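You operate a simulated robot arm through the tools that you are given. There is no shell and no other tool. Be economical: measure what you need, move in short steps, check, and stop when the job is done.

Carry out the task below with a simulated robot arm. There is one attempt and no reset: what you move stays moved.

TASK
Take the paprika jar and leave it on top of the white melon tub. Then take the plant marker that says "leek" from the worktop under the wall cupboards and put it on top of the white pasta tub.
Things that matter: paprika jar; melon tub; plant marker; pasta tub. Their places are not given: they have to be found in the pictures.

It is judged by the outcome, as a careful person would: the job done as asked, and still so three seconds after it is handed in. It fails if anything else is knocked over, pushed out of place, dropped, spilled or broken.

THE ROBOT
A 7-joint arm with a two-finger parallel gripper, fixed in place. Base frame: the origin is at the foot of the arm, x ahead of it, y to its left, z up; the work surface is at about z = 0. Lengths are in m, angles in rad, forces in N, time in s.
With the tool pointing down near the work surface it reaches from about 0.24 to 0.62 m from the base axis. Its first joint turns from -1.152 to 1.152 rad. Payload 2.6 kg.
Tool frame: the origin (TCP) lies between the finger pads and is the grasp point; the fingertips stand 0.03 m ahead of it; z points along the fingers, y is the line along which they close. The gripper opens to 0.094 m. The fingers are 0.028 m wide and 0.01 m thick; the gripper's body (0.05 by 0.096 m) begins 0.055 m behind the TCP.
Orientation is that of the tool frame in the base frame, as a unit quaternion [x, y, z, w]. With the fingers straight down and closing along the base's y, the tool's x points along the base's -x, its y along +y and its z along -z.

THE INTERFACE
- The arm moves only by the tool send_rows. Its argument "motion" is a list of rows, each a list of 7 numbers: the shift along the base's x, y, z in m, then the turn, a rotation vector about the base's x, y, z in degrees, then the closure in counts, from 0 (fully open) to 255 (shut). In form: [[tx, ty, tz, wx, wy, wz, jaw], ...]. A call has 1 to 12 rows; each row shifts and turns the commanded pose from where the row before left it. A row lasts 0.2 s, in which the tool goes at most 0.05 m and 0.15 rad; a call with a longer step from one row to the next is refused whole, and so is a gripper value outside its range. A pose out of reach is approached as far as the arm can. The call stops where the force on the tool passes 40 N (or 10 N more than at its start, if that is more) or the arm is blocked; 0.2 s more then pass. The fingers move at their own pace (about 0.072 m/s each) and stop on an object; they squeeze with about 29 N. The grip force told is the motor's: it shows also when the fingers shut on nothing. Time passes only in rows, and 0.2 s behind the last, so rows that do not move let the fingers close. It gives the time, the measured TCP pose, the force on the tool (base axes), the opening and the grip force at its end, in the units of the frame above (readings bear some noise).
- Cameras (640 x 400 px; columns grow to the right, rows downward): "scene" is fixed at [0.0359, 0.4286, 0.5673]; the picture's right is [-0.79, -0.61, 0.00], its down [-0.33, 0.43, -0.84] and it looks along [0.51, -0.66, -0.54] (base axes); focal length 315 px, centre (320, 200). "wrist" rides on the gripper at [-0.037, 0, -0.058] in the tool frame; the picture's right is [0.00, -1.00, 0.00], its down [0.97, 0.00, -0.24] and it looks along [0.24, 0.00, 0.97] (tool axes); focal length 218 px, centre (320, 200).
- grab_frame(camera): a new picture of that camera. No time passes.
- locate(camera, pixels): for up to 12 pixels [column, row] of the newest picture of that camera ("zoom" is the newest enlarged one), the place [x, y, z] in the base frame of the surface seen there, good to about 0.002 m. No time passes.
- close_up(camera, box): a new picture of the part [left, top, right, bottom] of that camera's present view, enlarged. No time passes.
- job_done(): hands the job in; it is judged then, once.

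Work in short steps. Measure before you move; look again where a grasp or a placing could have gone wrong, and mend it. You have 80 turns and 34 pictures in all, the two below and enlarged ones among them. Open the gripper and draw the arm clear of the work before you hand the job in, unless the task says otherwise; then end with one line.

The tools are called by a JSON object that holds its "method" and its "body". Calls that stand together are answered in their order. send_rows: Moves the arm, as the interface text tells. Its arguments: {"type":"object","properties":{"motion":{"type":"array","items":{"type":"array","items":{"type":"number"}}}},"required":["motion"]} The other tools are called the same way: grab_frame (camera) takes a picture; locate (camera, pixels) gives the place of the surface under pixels of a picture; close_up (camera, box) takes an enlarged picture of a part of a camera's view; job_done () hands the job in.

At the start:

```text
clock: 0.0
eef_pos: [0.2913, -0.2128, 0.3582]
tool_rot: [0.0, 1.0, -0.001, -0.001]
wrist_force: [-0.1, 0.4, -0.4]
opening: 0.0938
grasp_force: 0.1
```

scene: 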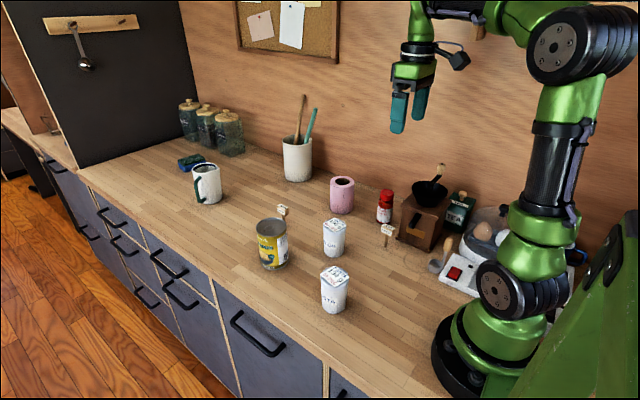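
wrist: 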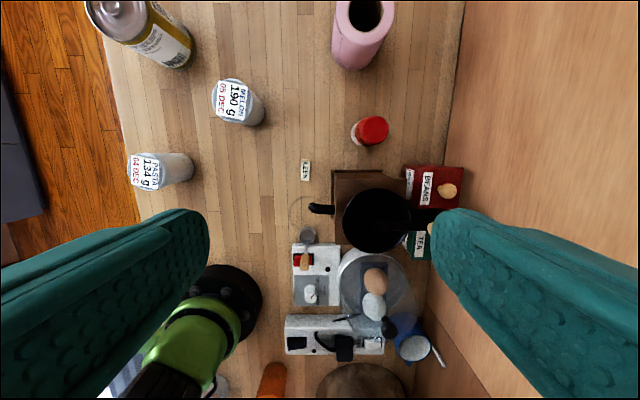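

The red-capped jar is at scene (385,205), with tubs at (334,237) and (334,290) and markers at (388,232) and (283,210). I enlarge these to read the labels.

{"method": "close_up", "body": {"camera": "scene", "box": [250, 170, 450, 320]}}

{"method": "close_up", "body": {"camera": "wrist", "box": [120, 70, 440, 270]}}

```text
2.67 times, centred on (350, 245) of scene
```

zoom: 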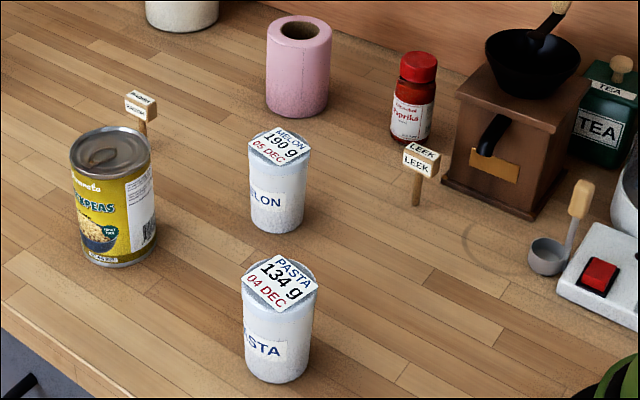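

```text
2.00 times, centred on (280, 170) of wrist
```

zoom: 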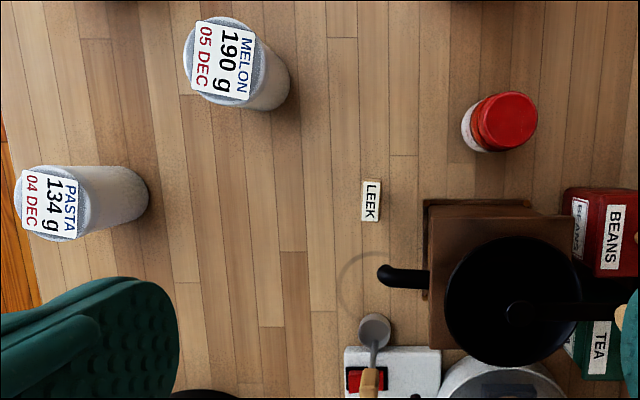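

The labels read clearly: melon, pasta, paprika and leek. I locate the key points in the wrist zoom and in the wrist view.

{"method": "locate", "body": {"camera": "zoom", "pixels": [[510, 107], [488, 120], [536, 118], [510, 93], [510, 148], [371, 182], [371, 201], [371, 219], [225, 60], [190, 60], [50, 200], [425, 290]]}}

{"method": "close_up", "body": {"camera": "scene", "box": [370, 180, 450, 260]}}

```text
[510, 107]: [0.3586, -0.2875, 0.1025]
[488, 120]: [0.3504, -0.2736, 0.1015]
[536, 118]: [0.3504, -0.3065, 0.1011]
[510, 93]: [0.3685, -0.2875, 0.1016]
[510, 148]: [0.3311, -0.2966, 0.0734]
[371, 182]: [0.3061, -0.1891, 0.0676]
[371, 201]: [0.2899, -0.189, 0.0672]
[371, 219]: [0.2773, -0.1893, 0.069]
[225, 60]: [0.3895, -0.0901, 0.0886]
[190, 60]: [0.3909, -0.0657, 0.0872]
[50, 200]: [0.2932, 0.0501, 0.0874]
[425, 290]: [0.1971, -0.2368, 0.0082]
```

```text
5.00 times, centred on (410, 220) of scene
```

zoom: 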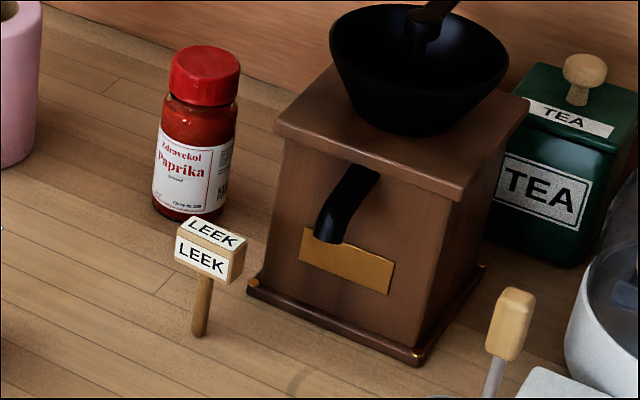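

Next come better measurements: the jar's cap edges, grinder and pan extents, the wall, and the tub lids, from a fresh wrist frame.

{"method": "grab_frame", "body": {"camera": "wrist"}}

{"method": "locate", "body": {"camera": "wrist", "pixels": [[373, 117], [375, 142], [360, 130], [387, 128], [333, 172], [385, 172], [375, 192], [345, 190], [420, 140], [460, 100], [366, 210], [352, 65]]}}

{"method": "locate", "body": {"camera": "wrist", "pixels": [[212, 100], [230, 81], [249, 100], [230, 120], [128, 170], [145, 153], [163, 172], [146, 189], [225, 101], [146, 170], [246, 118], [302, 161]]}}

{"method": "locate", "body": {"camera": "zoom", "pixels": [[205, 60], [175, 80], [238, 85], [192, 205], [200, 185], [212, 235], [200, 334], [178, 250], [225, 270], [202, 300], [214, 228], [245, 240]]}}

```text
28 pictures are left
```

wrist: 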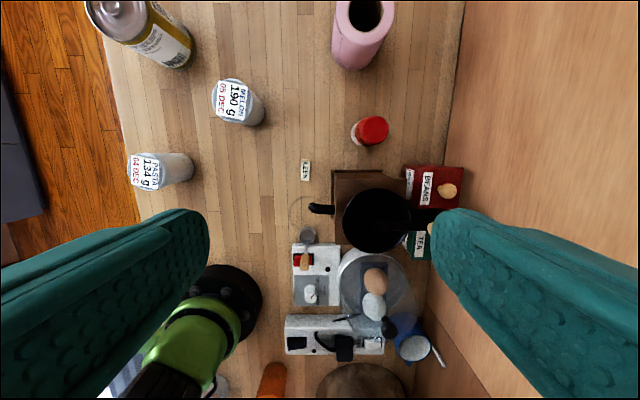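

```text
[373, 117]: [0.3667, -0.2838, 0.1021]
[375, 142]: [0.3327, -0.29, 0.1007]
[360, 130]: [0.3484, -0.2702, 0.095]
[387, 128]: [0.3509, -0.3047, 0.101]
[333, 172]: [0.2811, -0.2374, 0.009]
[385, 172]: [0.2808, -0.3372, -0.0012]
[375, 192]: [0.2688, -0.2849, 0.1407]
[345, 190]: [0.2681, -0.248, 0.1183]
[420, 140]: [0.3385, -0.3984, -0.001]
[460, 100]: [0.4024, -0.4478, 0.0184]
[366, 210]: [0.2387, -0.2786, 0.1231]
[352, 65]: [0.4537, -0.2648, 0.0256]
```

```text
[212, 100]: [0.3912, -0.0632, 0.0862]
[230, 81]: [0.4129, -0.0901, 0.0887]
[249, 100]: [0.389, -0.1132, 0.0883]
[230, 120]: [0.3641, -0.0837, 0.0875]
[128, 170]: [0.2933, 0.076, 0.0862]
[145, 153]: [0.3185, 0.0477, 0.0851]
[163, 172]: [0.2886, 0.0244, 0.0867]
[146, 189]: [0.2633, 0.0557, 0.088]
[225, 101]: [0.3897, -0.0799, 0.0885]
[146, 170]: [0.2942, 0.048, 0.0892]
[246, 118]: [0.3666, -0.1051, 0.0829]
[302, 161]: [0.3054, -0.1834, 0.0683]
```

```text
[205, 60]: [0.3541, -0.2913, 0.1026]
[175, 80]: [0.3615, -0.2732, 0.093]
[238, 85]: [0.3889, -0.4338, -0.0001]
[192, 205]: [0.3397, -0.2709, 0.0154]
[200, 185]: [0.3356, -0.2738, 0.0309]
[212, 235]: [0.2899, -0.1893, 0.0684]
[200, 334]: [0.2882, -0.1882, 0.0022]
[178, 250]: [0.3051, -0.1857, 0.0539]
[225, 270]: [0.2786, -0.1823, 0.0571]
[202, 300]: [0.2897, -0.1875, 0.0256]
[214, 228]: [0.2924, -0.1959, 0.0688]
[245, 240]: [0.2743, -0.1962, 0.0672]
```

Jar centre ≈ (0.350,-0.288), top 0.102. Melon lid centre ≈ (0.389,-0.087), z 0.088. Pasta lid ≈ (0.292,0.050), z 0.088. Leek head ≈ (0.290,-0.189), top 0.068. I move over the jar and partly down.

{"method": "send_rows", "body": {"motion": [[0.0294, -0.0376, 0, 0, 0, 0, 0], [0.0294, -0.0376, 0, 0, 0, 0, 0], [0, 0, -0.045, 0, 0, 0, 0], [0, 0, -0.045, 0, 0, 0, 0], [0, 0, -0.045, 0, 0, 0, 0], [0, 0, -0.04, 0, 0, 0, 0], [0, 0, 0, 0, 0, 0, 0]]}}

{"method": "grab_frame", "body": {"camera": "wrist"}}

{"method": "grab_frame", "body": {"camera": "scene"}}

```text
clock: 1.6
eef_pos: [0.3481, -0.2899, 0.1846]
tool_rot: [0.0, 1.0, 0.0, 0.0]
wrist_force: [-0.3, -0.4, -0.1]
opening: 0.0938
grasp_force: 0.0
```

```text
27 pictures are left
```

wrist: 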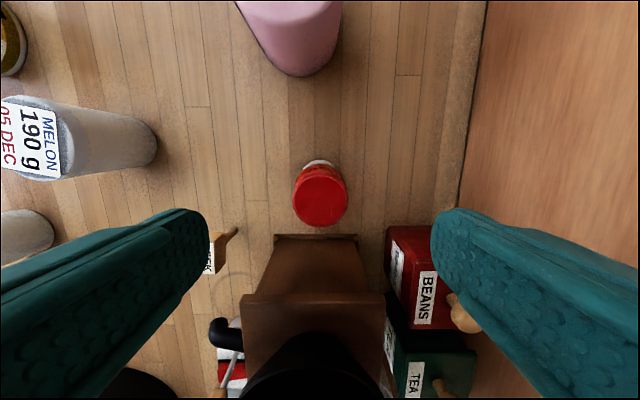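

```text
26 pictures are left
```

scene: 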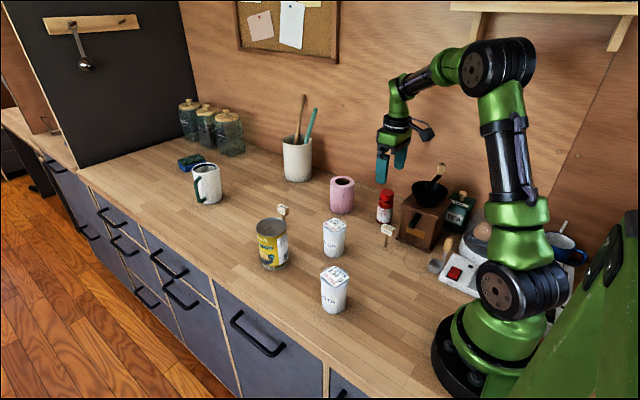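

The jar cap is at (320,195), with the beans tin corner at (390,228). I verify clearances.

{"method": "locate", "body": {"camera": "wrist", "pixels": [[320, 195], [295, 193], [346, 193], [320, 168], [320, 224], [400, 230], [385, 235], [316, 238], [300, 297], [305, 74], [212, 250]]}}

```text
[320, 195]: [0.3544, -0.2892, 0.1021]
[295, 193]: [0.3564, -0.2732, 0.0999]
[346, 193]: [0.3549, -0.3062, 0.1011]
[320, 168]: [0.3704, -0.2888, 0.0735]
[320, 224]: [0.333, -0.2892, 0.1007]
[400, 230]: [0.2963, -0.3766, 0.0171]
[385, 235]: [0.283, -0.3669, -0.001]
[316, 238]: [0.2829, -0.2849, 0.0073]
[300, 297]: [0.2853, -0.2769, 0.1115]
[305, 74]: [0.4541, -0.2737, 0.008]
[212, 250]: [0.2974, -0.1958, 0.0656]
```

The clearances are fine and the jar centre is (0.352,-0.2895). I descend to z≈0.065 and close.

{"method": "send_rows", "body": {"motion": [[0.002, 0, -0.04, 0, 0, 0, 0], [0, 0, -0.04, 0, 0, 0, 0], [0, 0, -0.04, 0, 0, 0, 0], [0, 0, 0, 0, 0, 0, 0], [0, 0, 0, 0, 0, 0, 255], [0, 0, 0, 0, 0, 0, 255], [0, 0, 0, 0, 0, 0, 255], [0, 0, 0, 0, 0, 0, 255]]}}

```text
clock: 3.4
eef_pos: [0.3507, -0.2907, 0.0617]
tool_rot: [0.0, 1.0, 0.0, 0.0]
wrist_force: [0.3, 0.0, 0.6]
opening: 0.0407
grasp_force: 29.3
```

The jar is held at 0.041 m. I lift it and carry it near the melon tub.

{"method": "send_rows", "body": {"motion": [[0, 0, 0.03, 0, 0, 0, 255], [0, 0, 0.04, 0, 0, 0, 255], [0, 0, 0.04, 0, 0, 0, 255], [0, 0, 0.04, 0, 0, 0, 255], [0.008, 0.041, 0, 0, 0, 0, 255], [0.008, 0.041, 0, 0, 0, 0, 255], [0.008, 0.041, 0, 0, 0, 0, 255], [0.007, 0.041, 0, 0, 0, 0, 255], [0.006, 0.039, 0, 0, 0, 0, 255], [0, 0, 0, 0, 0, 0, 255], [0, 0, 0, 0, 0, 0, 255]]}}

{"method": "close_up", "body": {"camera": "scene", "box": [250, 110, 430, 270]}}

{"method": "grab_frame", "body": {"camera": "wrist"}}

```text
clock: 5.8
eef_pos: [0.3894, -0.086, 0.2145]
tool_rot: [-0.001, 1.0, 0.0, 0.0]
wrist_force: [-0.1, 0.9, -1.9]
opening: 0.0407
grasp_force: 28.7
```

```text
2.50 times, centred on (340, 190) of scene
```

zoom: 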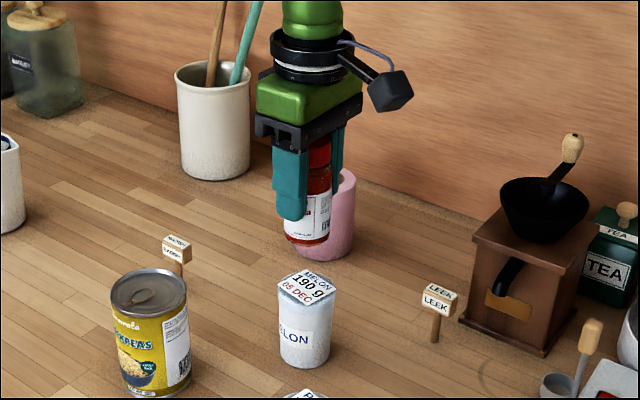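

```text
24 pictures are left
```

wrist: 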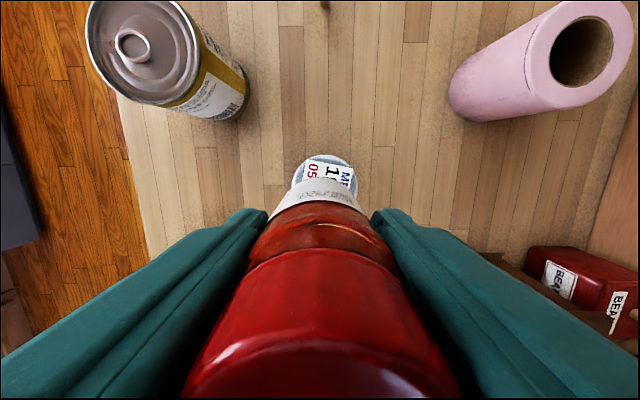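

The jar hangs upright over the melon tub. I measure the jar's bottom edge at zoom (308,243) and the tub lid around (307,288).

{"method": "locate", "body": {"camera": "zoom", "pixels": [[308, 242], [290, 237], [326, 236], [308, 215], [307, 288], [279, 288], [334, 288], [307, 272], [305, 305], [330, 315], [282, 315], [306, 368]]}}

{"method": "locate", "body": {"camera": "wrist", "pixels": [[326, 156], [297, 175], [355, 175], [325, 190]]}}

```text
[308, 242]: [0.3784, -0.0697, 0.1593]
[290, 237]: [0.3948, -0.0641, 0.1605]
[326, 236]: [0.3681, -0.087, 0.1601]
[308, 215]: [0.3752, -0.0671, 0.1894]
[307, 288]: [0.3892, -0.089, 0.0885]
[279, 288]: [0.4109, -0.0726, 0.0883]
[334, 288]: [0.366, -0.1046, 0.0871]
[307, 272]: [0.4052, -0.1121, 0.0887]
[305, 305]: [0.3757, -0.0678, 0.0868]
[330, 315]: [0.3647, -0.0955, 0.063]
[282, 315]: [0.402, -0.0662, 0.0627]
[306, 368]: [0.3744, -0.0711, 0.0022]
```

```text
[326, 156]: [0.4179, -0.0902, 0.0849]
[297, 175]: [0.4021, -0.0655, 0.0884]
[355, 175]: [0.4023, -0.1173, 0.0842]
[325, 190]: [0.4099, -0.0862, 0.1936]
```

Lid centre ≈ (0.391,-0.090) and jar centre ≈ (0.389,-0.086). I correct by a few millimetres and lower to just above contact.

{"method": "send_rows", "body": {"motion": [[0.0015, -0.004, -0.02, 0, 0, 0, 255], [0, 0, -0.02, 0, 0, 0, 255], [0, 0, -0.015, 0, 0, 0, 255], [0, 0, -0.005, 0, 0, 0, 255], [0, 0, 0, 0, 0, 0, 255]]}}

{"method": "close_up", "body": {"camera": "scene", "box": [290, 160, 380, 270]}}

```text
clock: 7.0
eef_pos: [0.3923, -0.09, 0.1543]
tool_rot: [0.0, 1.0, -0.001, 0.0]
wrist_force: [0.2, -0.4, -1.5]
opening: 0.0406
grasp_force: 28.3
```

```text
3.64 times, centred on (335, 215) of scene
```

zoom: 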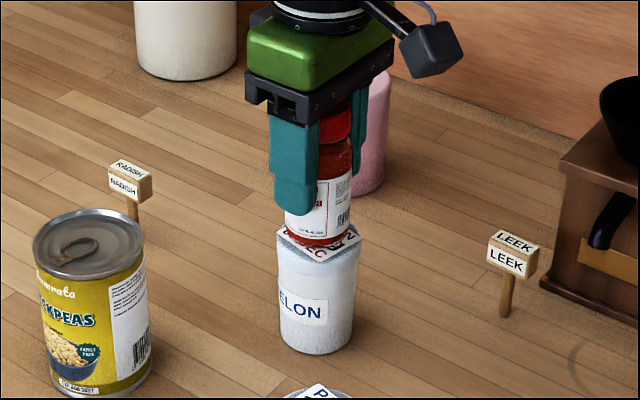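

The jar is just above the lid, about 4 mm by the readings, and well centred. I lower in 1–1.5 mm steps and watch the force.

{"method": "send_rows", "body": {"motion": [[0, 0, -0.0015, 0, 0, 0, 255], [0, 0, -0.0015, 0, 0, 0, 255], [0, 0, 0, 0, 0, 0, 255]]}}

```text
clock: 7.8
eef_pos: [0.3907, -0.089, 0.1515]
tool_rot: [0.0, 1.0, 0.0, 0.0]
wrist_force: [0.0, 0.1, -1.4]
opening: 0.0407
grasp_force: 29.0
```

{"method": "send_rows", "body": {"motion": [[0, 0, -0.001, 0, 0, 0, 255], [0, 0, 0, 0, 0, 0, 255]]}}

```text
clock: 8.4
eef_pos: [0.391, -0.0896, 0.1499]
tool_rot: [0.001, 1.0, -0.001, 0.0]
wrist_force: [-0.1, 0.4, -0.5]
opening: 0.0404
grasp_force: 29.1
```

Force is starting to change (-1.4 to -0.5). I go down one more small step.

{"method": "send_rows", "body": {"motion": [[0, 0, -0.001, 0, 0, 0, 255], [0, 0, 0, 0, 0, 0, 255]]}}

```text
clock: 9.0
eef_pos: [0.392, -0.0889, 0.1498]
tool_rot: [0.0, 1.0, -0.001, 0.001]
wrist_force: [-3.7, 2.3, 13.4]
opening: 0.0408
grasp_force: 28.5
```

There is contact (13 N). I ease back slightly, then open gently and look.

{"method": "send_rows", "body": {"motion": [[0, 0, 0.0008, 0, 0, 0, 255], [0, 0, 0, 0, 0, 0, 255], [0, 0, 0, 0, 0, 0, 125], [0, 0, 0, 0, 0, 0, 100], [0, 0, 0, 0, 0, 0, 40], [0, 0, 0, 0, 0, 0, 40]]}}

{"method": "close_up", "body": {"camera": "scene", "box": [290, 160, 380, 270]}}

```text
clock: 10.4
eef_pos: [0.3913, -0.0898, 0.1505]
tool_rot: [0.0, 1.0, 0.0, 0.0]
wrist_force: [-0.2, -0.3, -0.2]
opening: 0.0791
grasp_force: 0.0
```

```text
3.64 times, centred on (335, 215) of scene
```

zoom: 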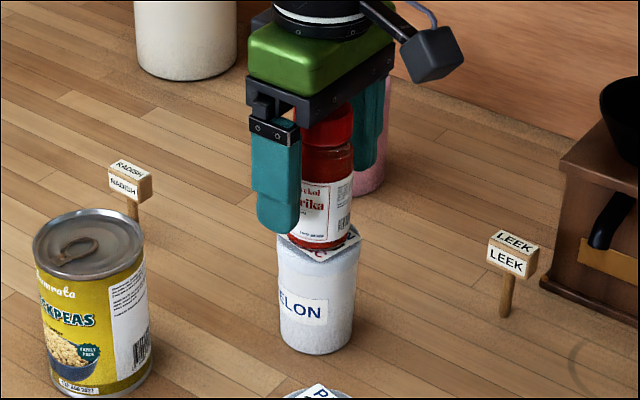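

The jar stands on the melon tub. I rise straight up, then move back toward the marker at height and measure clearance to the grinder.

{"method": "send_rows", "body": {"motion": [[0, 0, 0.03, 0, 0, 0, 0], [0, 0, 0.045, 0, 0, 0, 0], [0, 0, 0.045, 0, 0, 0, 0], [-0.0335, -0.0333, 0, 0, 0, 0, 0], [-0.0335, -0.0333, 0, 0, 0, 0, 0], [-0.0335, -0.0334, 0, 0, 0, 0, 0], [0, 0, -0.03, 0, 0, 0, 0], [0, 0, -0.04, 0, 0, 0, 0], [0, 0, 0, 0, 0, 0, 130], [0, 0, 0, 0, 0, 0, 130], [0, 0, 0, 0, 0, 0, 130]]}}

{"method": "grab_frame", "body": {"camera": "wrist"}}

{"method": "grab_frame", "body": {"camera": "scene"}}

```text
clock: 12.8
eef_pos: [0.2908, -0.1924, 0.2003]
tool_rot: [0.0, 1.0, 0.0, 0.0]
wrist_force: [-0.3, 0.2, -1.2]
opening: 0.046
grasp_force: 0.0
```

```text
21 pictures are left
```

wrist: 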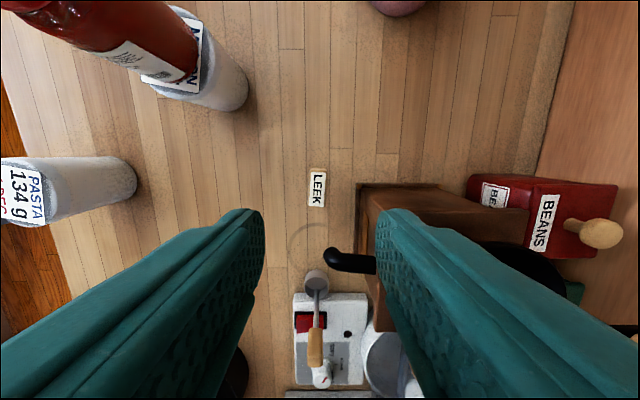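

```text
20 pictures are left
```

scene: 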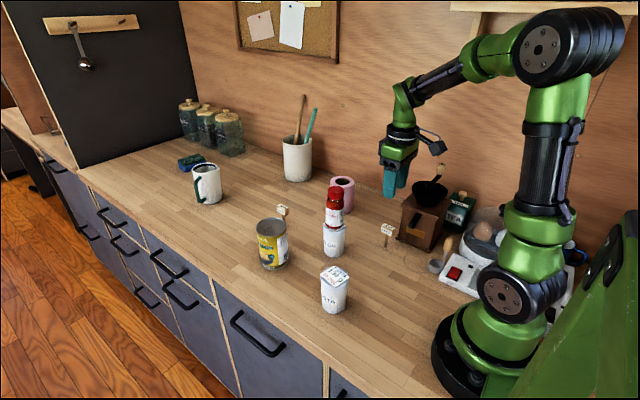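

The jar stays put. The marker head is at wrist (317,188), and the grinder body and crank lie to its right. I measure both.

{"method": "locate", "body": {"camera": "wrist", "pixels": [[317, 173], [317, 188], [317, 204], [309, 188], [325, 188], [358, 186], [368, 192], [366, 225], [328, 257], [350, 262], [370, 250], [357, 200]]}}

{"method": "close_up", "body": {"camera": "scene", "box": [365, 130, 465, 260]}}

```text
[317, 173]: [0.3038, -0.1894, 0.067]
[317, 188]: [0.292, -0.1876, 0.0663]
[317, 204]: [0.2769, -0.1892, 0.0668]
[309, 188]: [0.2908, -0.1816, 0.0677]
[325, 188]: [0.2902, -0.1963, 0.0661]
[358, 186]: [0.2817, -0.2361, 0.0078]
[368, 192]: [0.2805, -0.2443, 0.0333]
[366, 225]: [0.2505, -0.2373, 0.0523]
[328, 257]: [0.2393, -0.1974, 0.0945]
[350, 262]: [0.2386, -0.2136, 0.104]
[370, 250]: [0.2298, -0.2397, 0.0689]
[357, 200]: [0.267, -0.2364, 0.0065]
```

```text
3.08 times, centred on (415, 195) of scene
```

zoom: 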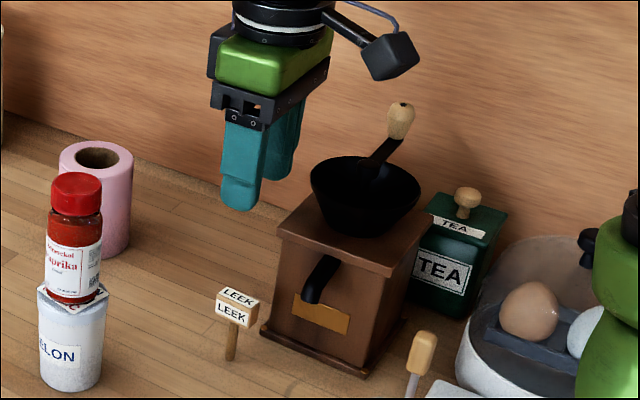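

{"method": "locate", "body": {"camera": "zoom", "pixels": [[280, 230], [300, 238], [315, 175], [325, 205], [350, 232], [340, 250], [318, 280], [388, 272], [400, 110], [232, 357]]}}

```text
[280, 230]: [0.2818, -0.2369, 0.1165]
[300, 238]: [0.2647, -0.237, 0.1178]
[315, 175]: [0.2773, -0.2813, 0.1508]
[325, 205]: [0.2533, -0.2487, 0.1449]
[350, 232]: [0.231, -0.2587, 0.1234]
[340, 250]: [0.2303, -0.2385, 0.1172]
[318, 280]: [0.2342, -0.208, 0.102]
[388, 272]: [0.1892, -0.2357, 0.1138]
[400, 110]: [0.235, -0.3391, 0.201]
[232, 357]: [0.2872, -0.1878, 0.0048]
```

Grinder top edge is at y=-0.237, z=0.118. With TCP z≥0.072 the gripper body clears it. I descend with a partial opening, then narrow it to about 0.022 and check the centring.

{"method": "send_rows", "body": {"motion": [[0.002, 0.001, -0.04, 0, 0, 0, 130], [0, 0, -0.04, 0, 0, 0, 130], [0, 0, -0.03, 0, 0, 0, 130], [0, 0, -0.016, 0, 0, 0, 130], [0, 0, 0, 0, 0, 0, 190], [0, 0, 0, 0, 0, 0, 190]]}}

{"method": "grab_frame", "body": {"camera": "wrist"}}

{"method": "close_up", "body": {"camera": "scene", "box": [365, 160, 465, 260]}}

```text
clock: 14.2
eef_pos: [0.292, -0.1899, 0.0742]
tool_rot: [0.0, 1.0, 0.0, -0.001]
wrist_force: [-0.3, -0.2, -0.2]
opening: 0.0242
grasp_force: 0.1
```

```text
18 pictures are left
```

wrist: 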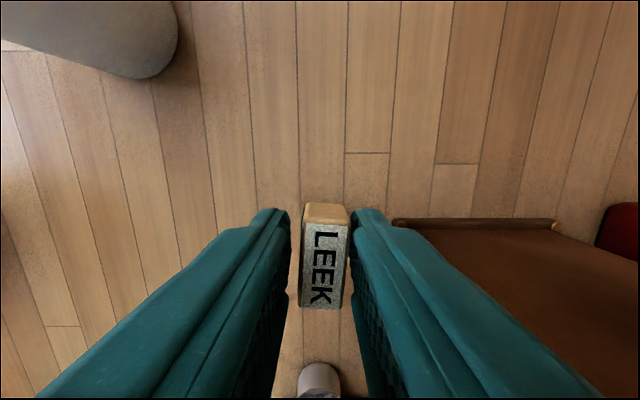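

```text
4.00 times, centred on (415, 210) of scene
```

zoom: 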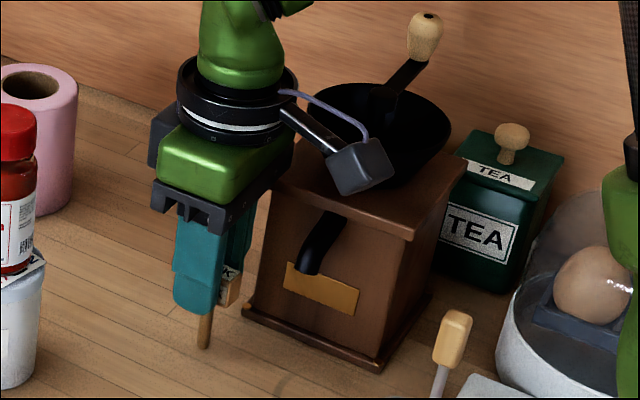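

The head sits about 1 mm off toward -y. I centre and close.

{"method": "send_rows", "body": {"motion": [[0, -0.0012, 0, 0, 0, 0, 190], [0, 0, 0, 0, 0, 0, 190], [0, 0, 0, 0, 0, 0, 205], [0, 0, 0, 0, 0, 0, 215], [0, 0, 0, 0, 0, 0, 255], [0, 0, 0, 0, 0, 0, 255]]}}

{"method": "grab_frame", "body": {"camera": "wrist"}}

```text
clock: 15.6
eef_pos: [0.2921, -0.1903, 0.0749]
tool_rot: [0.0, 1.0, -0.001, 0.0]
wrist_force: [-0.2, 0.9, 0.2]
opening: 0.0145
grasp_force: 29.2
```

```text
16 pictures are left
```

wrist: 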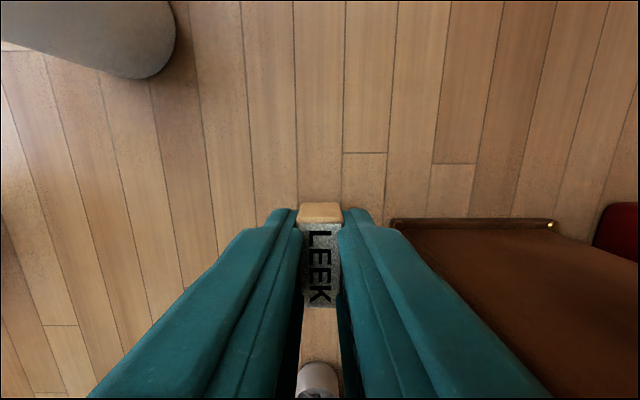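

Held at 0.0145. I lift and carry it over the pasta tub.

{"method": "send_rows", "body": {"motion": [[0, 0, 0.03, 0, 0, 0, 255], [0, 0, 0.04, 0, 0, 0, 255], [0, 0, 0.04, 0, 0, 0, 255], [0, 0, 0.03, 0, 0, 0, 255], [0, 0.04, 0, 0, 0, 0, 255], [0, 0.04, 0, 0, 0, 0, 255], [0, 0.04, 0, 0, 0, 0, 255], [0, 0.04, 0, 0, 0, 0, 255], [0, 0.04, 0, 0, 0, 0, 255], [0, 0.039, 0, 0, 0, 0, 255], [0, 0, 0, 0, 0, 0, 255], [0, 0, 0, 0, 0, 0, 255]]}}

{"method": "close_up", "body": {"camera": "scene", "box": [260, 180, 420, 320]}}

{"method": "grab_frame", "body": {"camera": "wrist"}}

```text
clock: 18.2
eef_pos: [0.2921, 0.0525, 0.2131]
tool_rot: [0.0, 1.0, 0.0, 0.0]
wrist_force: [0.0, -0.2, 1.3]
opening: 0.0143
grasp_force: 29.0
```

```text
2.86 times, centred on (340, 250) of scene
```

zoom: 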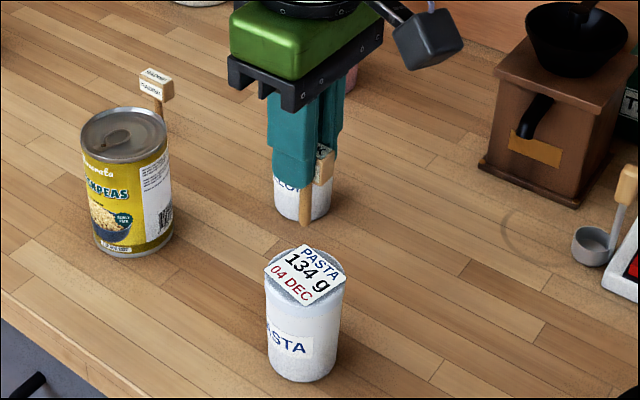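

```text
14 pictures are left
```

wrist: 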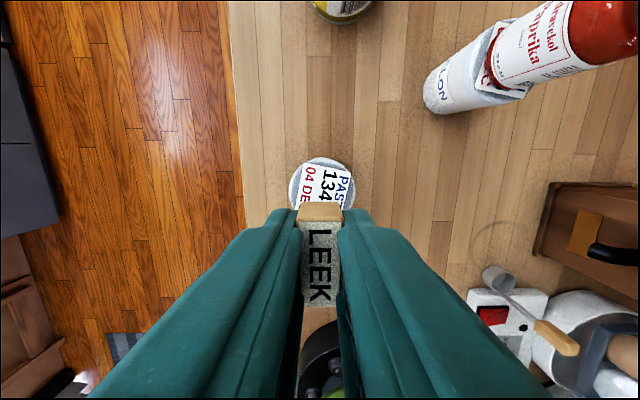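

The marker hangs upright over the pasta tub. I measure the stem tip at zoom (305,222) and the lid.

{"method": "locate", "body": {"camera": "zoom", "pixels": [[305, 223], [305, 205], [301, 215], [309, 215], [305, 276], [267, 270], [345, 272], [305, 248], [303, 303], [285, 283], [325, 270]]}}

{"method": "locate", "body": {"camera": "wrist", "pixels": [[322, 158], [290, 190], [354, 190], [322, 185]]}}

```text
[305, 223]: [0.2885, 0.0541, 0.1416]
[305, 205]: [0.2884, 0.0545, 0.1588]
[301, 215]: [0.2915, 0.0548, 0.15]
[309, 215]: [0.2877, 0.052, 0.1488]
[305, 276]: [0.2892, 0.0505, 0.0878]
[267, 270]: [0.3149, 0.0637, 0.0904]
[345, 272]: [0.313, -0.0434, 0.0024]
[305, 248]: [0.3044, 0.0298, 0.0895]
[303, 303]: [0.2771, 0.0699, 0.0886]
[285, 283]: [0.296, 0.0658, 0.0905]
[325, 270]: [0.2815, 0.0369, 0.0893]
```

```text
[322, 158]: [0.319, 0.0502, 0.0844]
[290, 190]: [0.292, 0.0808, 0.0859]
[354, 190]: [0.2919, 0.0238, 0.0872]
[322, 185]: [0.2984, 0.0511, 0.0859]
```

The stem axis ≈ (0.291,0.051) matches the lid centre. I lower to about 4 mm above the lid.

{"method": "send_rows", "body": {"motion": [[0, 0, -0.02, 0, 0, 0, 255], [0, 0, -0.015, 0, 0, 0, 255], [0, 0, -0.009, 0, 0, 0, 255], [0, 0, 0, 0, 0, 0, 255]]}}

{"method": "close_up", "body": {"camera": "scene", "box": [290, 220, 380, 320]}}

```text
clock: 19.2
eef_pos: [0.2916, 0.0502, 0.1691]
tool_rot: [0.0, 1.0, 0.0, 0.0]
wrist_force: [-0.8, 0.1, -0.8]
opening: 0.0144
grasp_force: 29.3
```

```text
4.00 times, centred on (335, 270) of scene
```

zoom: 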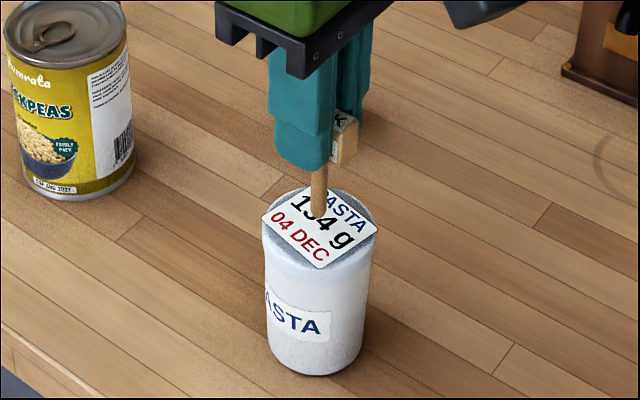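

{"method": "send_rows", "body": {"motion": [[0, 0, -0.0015, 0, 0, 0, 255], [0, 0, -0.0015, 0, 0, 0, 255], [0, 0, 0, 0, 0, 0, 255]]}}

{"method": "send_rows", "body": {"motion": [[0, 0, -0.001, 0, 0, 0, 255], [0, 0, 0, 0, 0, 0, 255]]}}

```text
clock: 20.0
eef_pos: [0.2926, 0.0496, 0.1674]
tool_rot: [0.0, 1.0, 0.0, 0.0]
wrist_force: [0.1, 0.0, -0.3]
opening: 0.0145
grasp_force: 29.1
```

```text
clock: 20.6
eef_pos: [0.2928, 0.0498, 0.1651]
tool_rot: [0.0, 1.0, 0.0, -0.001]
wrist_force: [0.3, 0.7, 0.4]
opening: 0.0147
grasp_force: 28.7
```

No contact yet. I continue in 0.8 mm steps.

{"method": "send_rows", "body": {"motion": [[0, 0, -0.0008, 0, 0, 0, 255], [0, 0, 0, 0, 0, 0, 255]]}}

{"method": "send_rows", "body": {"motion": [[0, 0, -0.0006, 0, 0, 0, 255], [0, 0, 0, 0, 0, 0, 255]]}}

```text
clock: 21.2
eef_pos: [0.2915, 0.0491, 0.1651]
tool_rot: [0.0, 1.0, 0.001, 0.0]
wrist_force: [-0.8, 0.2, -0.6]
opening: 0.0144
grasp_force: 29.2
```

```text
clock: 21.8
eef_pos: [0.2909, 0.0482, 0.1642]
tool_rot: [0.0, 1.0, 0.0, 0.0]
wrist_force: [0.0, 0.0, -0.1]
opening: 0.0141
grasp_force: 29.1
```

{"method": "send_rows", "body": {"motion": [[0, 0, -0.0006, 0, 0, 0, 255], [0, 0, 0, 0, 0, 0, 255]]}}

{"method": "close_up", "body": {"camera": "scene", "box": [310, 240, 360, 290]}}

```text
clock: 22.4
eef_pos: [0.293, 0.0499, 0.1646]
tool_rot: [0.001, 1.0, -0.001, 0.0]
wrist_force: [-0.7, 1.2, 0.3]
opening: 0.0142
grasp_force: 28.9
```

```text
8.00 times, centred on (335, 265) of scene
```

zoom: 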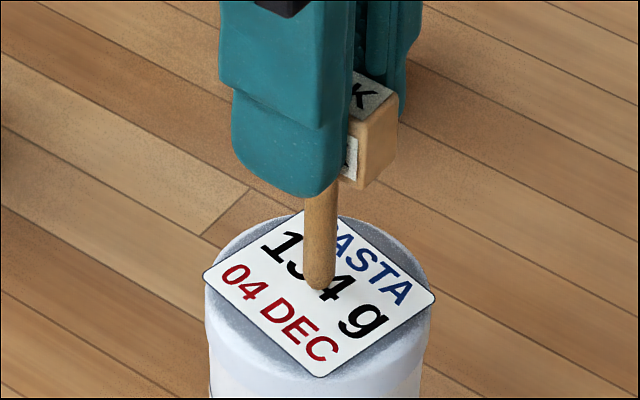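

The tip is almost touching at zoom (320,288). I continue down.

{"method": "send_rows", "body": {"motion": [[0, 0, -0.0006, 0, 0, 0, 255], [0, 0, 0, 0, 0, 0, 255]]}}

{"method": "send_rows", "body": {"motion": [[0, 0, -0.0006, 0, 0, 0, 255], [0, 0, 0, 0, 0, 0, 255]]}}

```text
clock: 23.0
eef_pos: [0.2919, 0.048, 0.1631]
tool_rot: [-0.001, 1.0, -0.001, 0.0]
wrist_force: [0.0, 0.5, 0.7]
opening: 0.0142
grasp_force: 28.8
```

```text
clock: 23.6
eef_pos: [0.2913, 0.0495, 0.1644]
tool_rot: [0.001, 1.0, -0.001, 0.001]
wrist_force: [-0.4, -0.6, -0.4]
opening: 0.0139
grasp_force: 28.8
```

{"method": "send_rows", "body": {"motion": [[0, 0, -0.0006, 0, 0, 0, 255], [0, 0, 0, 0, 0, 0, 255]]}}

{"method": "send_rows", "body": {"motion": [[0, 0, -0.0005, 0, 0, 0, 255], [0, 0, 0, 0, 0, 0, 255]]}}

```text
clock: 24.2
eef_pos: [0.2922, 0.0498, 0.1613]
tool_rot: [0.002, 1.0, 0.0, 0.002]
wrist_force: [-3.1, -0.9, 10.1]
opening: 0.0141
grasp_force: 29.2
```

```text
clock: 24.8
eef_pos: [0.2921, 0.0501, 0.1621]
tool_rot: [0.0, 1.0, 0.0, 0.0]
wrist_force: [-4.0, -0.2, 21.8]
opening: 0.0142
grasp_force: 28.9
```

Contact (22 N). I back off 0.9 mm to unload, then open just a little so the fingers still cage the head.

{"method": "send_rows", "body": {"motion": [[0, 0, 0.0009, 0, 0, 0, 255], [0, 0, 0, 0, 0, 0, 255], [0, 0, 0, 0, 0, 0, 255]]}}

{"method": "send_rows", "body": {"motion": [[0, 0, 0, 0, 0, 0, 205]]}}

{"method": "close_up", "body": {"camera": "scene", "box": [310, 220, 370, 290]}}

{"method": "grab_frame", "body": {"camera": "wrist"}}

```text
clock: 25.6
eef_pos: [0.2915, 0.0497, 0.1622]
tool_rot: [-0.001, 1.0, -0.001, 0.0]
wrist_force: [2.6, 0.5, 3.6]
opening: 0.0144
grasp_force: 29.0
```

```text
clock: 26.0
eef_pos: [0.2918, 0.049, 0.1625]
tool_rot: [0.0, 1.0, 0.0, 0.0]
wrist_force: [0.6, -1.0, -0.3]
opening: 0.0185
grasp_force: 0.0
```

```text
5.71 times, centred on (340, 255) of scene
```

zoom: 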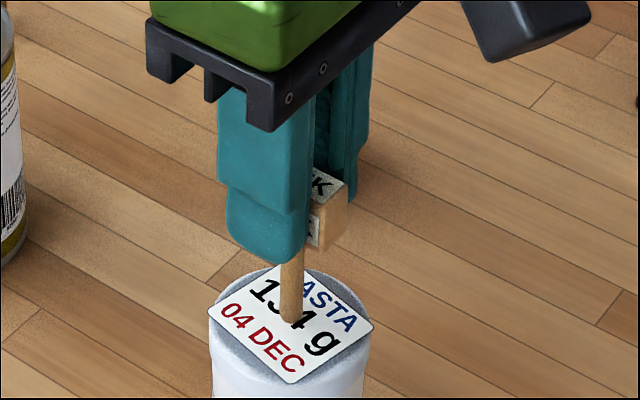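

```text
10 pictures are left
```

wrist: 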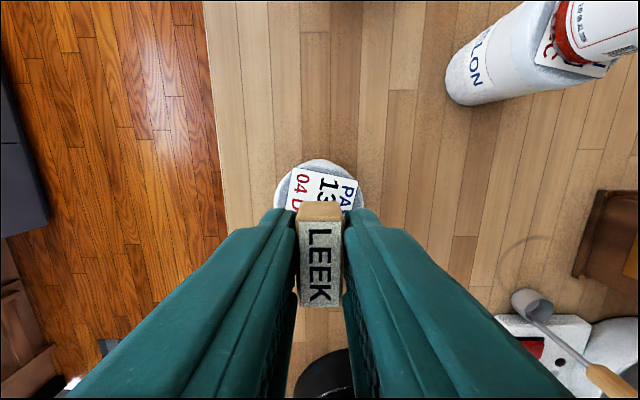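

The marker stands on its own, upright and free of both fingers. I wait a moment with slightly more opening to see that it keeps standing.

{"method": "send_rows", "body": {"motion": [[0, 0, 0, 0, 0, 0, 200], [0, 0, 0, 0, 0, 0, 195], [0, 0, 0, 0, 0, 0, 195], [0, 0, 0, 0, 0, 0, 195]]}}

{"method": "grab_frame", "body": {"camera": "wrist"}}

```text
clock: 27.0
eef_pos: [0.2925, 0.048, 0.1628]
tool_rot: [0.0, 1.0, 0.0, 0.0]
wrist_force: [-0.5, -0.3, 0.1]
opening: 0.0223
grasp_force: 0.0
```

```text
9 pictures are left
```

wrist: 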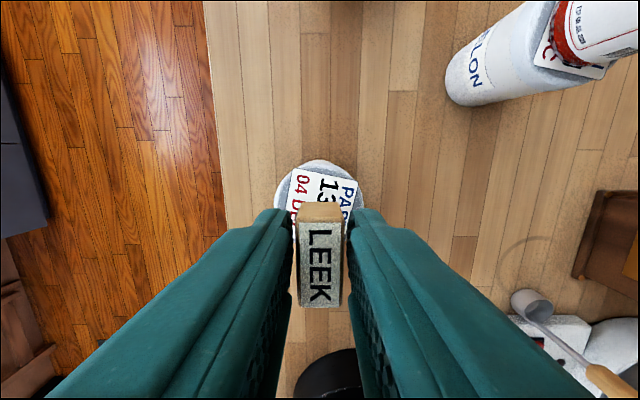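

It is still standing with gaps both sides. I open further and rise straight up, gently.

{"method": "send_rows", "body": {"motion": [[0, 0, 0, 0, 0, 0, 100], [0, 0, 0, 0, 0, 0, 60], [0, 0, 0, 0, 0, 0, 60], [0, 0, 0.01, 0, 0, 0, 60], [0, 0, 0.02, 0, 0, 0, 60], [0, 0, 0.03, 0, 0, 0, 60], [0, 0, 0.04, 0, 0, 0, 0], [0, 0, 0.04, 0, 0, 0, 0], [0, 0, 0, 0, 0, 0, 0]]}}

{"method": "grab_frame", "body": {"camera": "scene"}}

```text
clock: 29.0
eef_pos: [0.2933, 0.0489, 0.3023]
tool_rot: [-0.001, 1.0, 0.0, 0.001]
wrist_force: [0.5, 0.0, 0.5]
opening: 0.094
grasp_force: 0.1
```

```text
8 pictures are left
```

scene: 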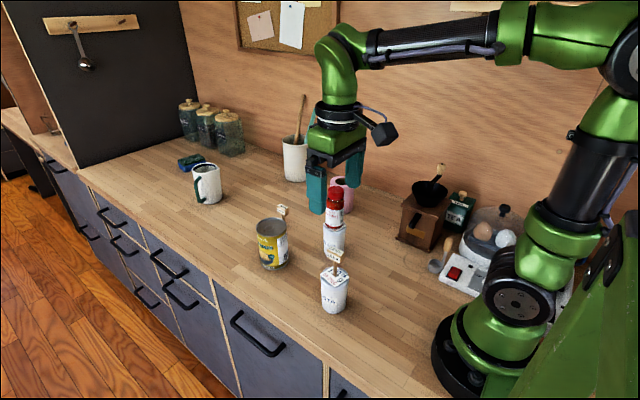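

Both items stand. I draw the arm away at height, back toward its start, and check once more.

{"method": "send_rows", "body": {"motion": [[0, 0, 0.04, 0, 0, 0, 0], [0, -0.04, 0, 0, 0, 0, 0], [0, -0.045, 0, 0, 0, 0, 0], [0, -0.045, 0, 0, 0, 0, 0], [0, -0.045, 0, 0, 0, 0, 0], [0, -0.045, 0, 0, 0, 0, 0], [0, -0.04, 0, 0, 0, 0, 0], [0, 0, 0, 0, 0, 0, 0], [0, 0, 0, 0, 0, 0, 0], [0, 0, 0, 0, 0, 0, 0]]}}

{"method": "close_up", "body": {"camera": "scene", "box": [240, 150, 480, 320]}}

```text
clock: 31.2
eef_pos: [0.291, -0.2118, 0.3432]
tool_rot: [0.0, 1.0, -0.001, 0.0]
wrist_force: [0.1, -0.4, -0.8]
opening: 0.094
grasp_force: 0.0
```

```text
2.35 times, centred on (360, 235) of scene
```

zoom: 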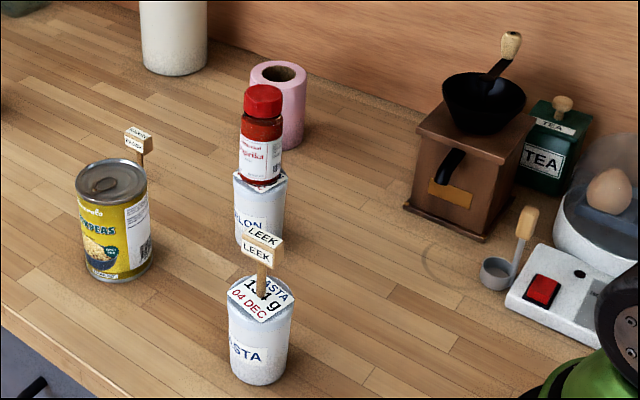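

The jar stands on the melon tub and the leek marker on the pasta tub. Nothing else has moved and the arm is clear, so I hand in.

{"method": "job_done", "body": {}}

```text
The job is handed in.
```

The paprika jar is standing on the melon tub and the "leek" marker is standing upright on the pasta tub; nothing else was moved, and the arm is clear with the gripper open.
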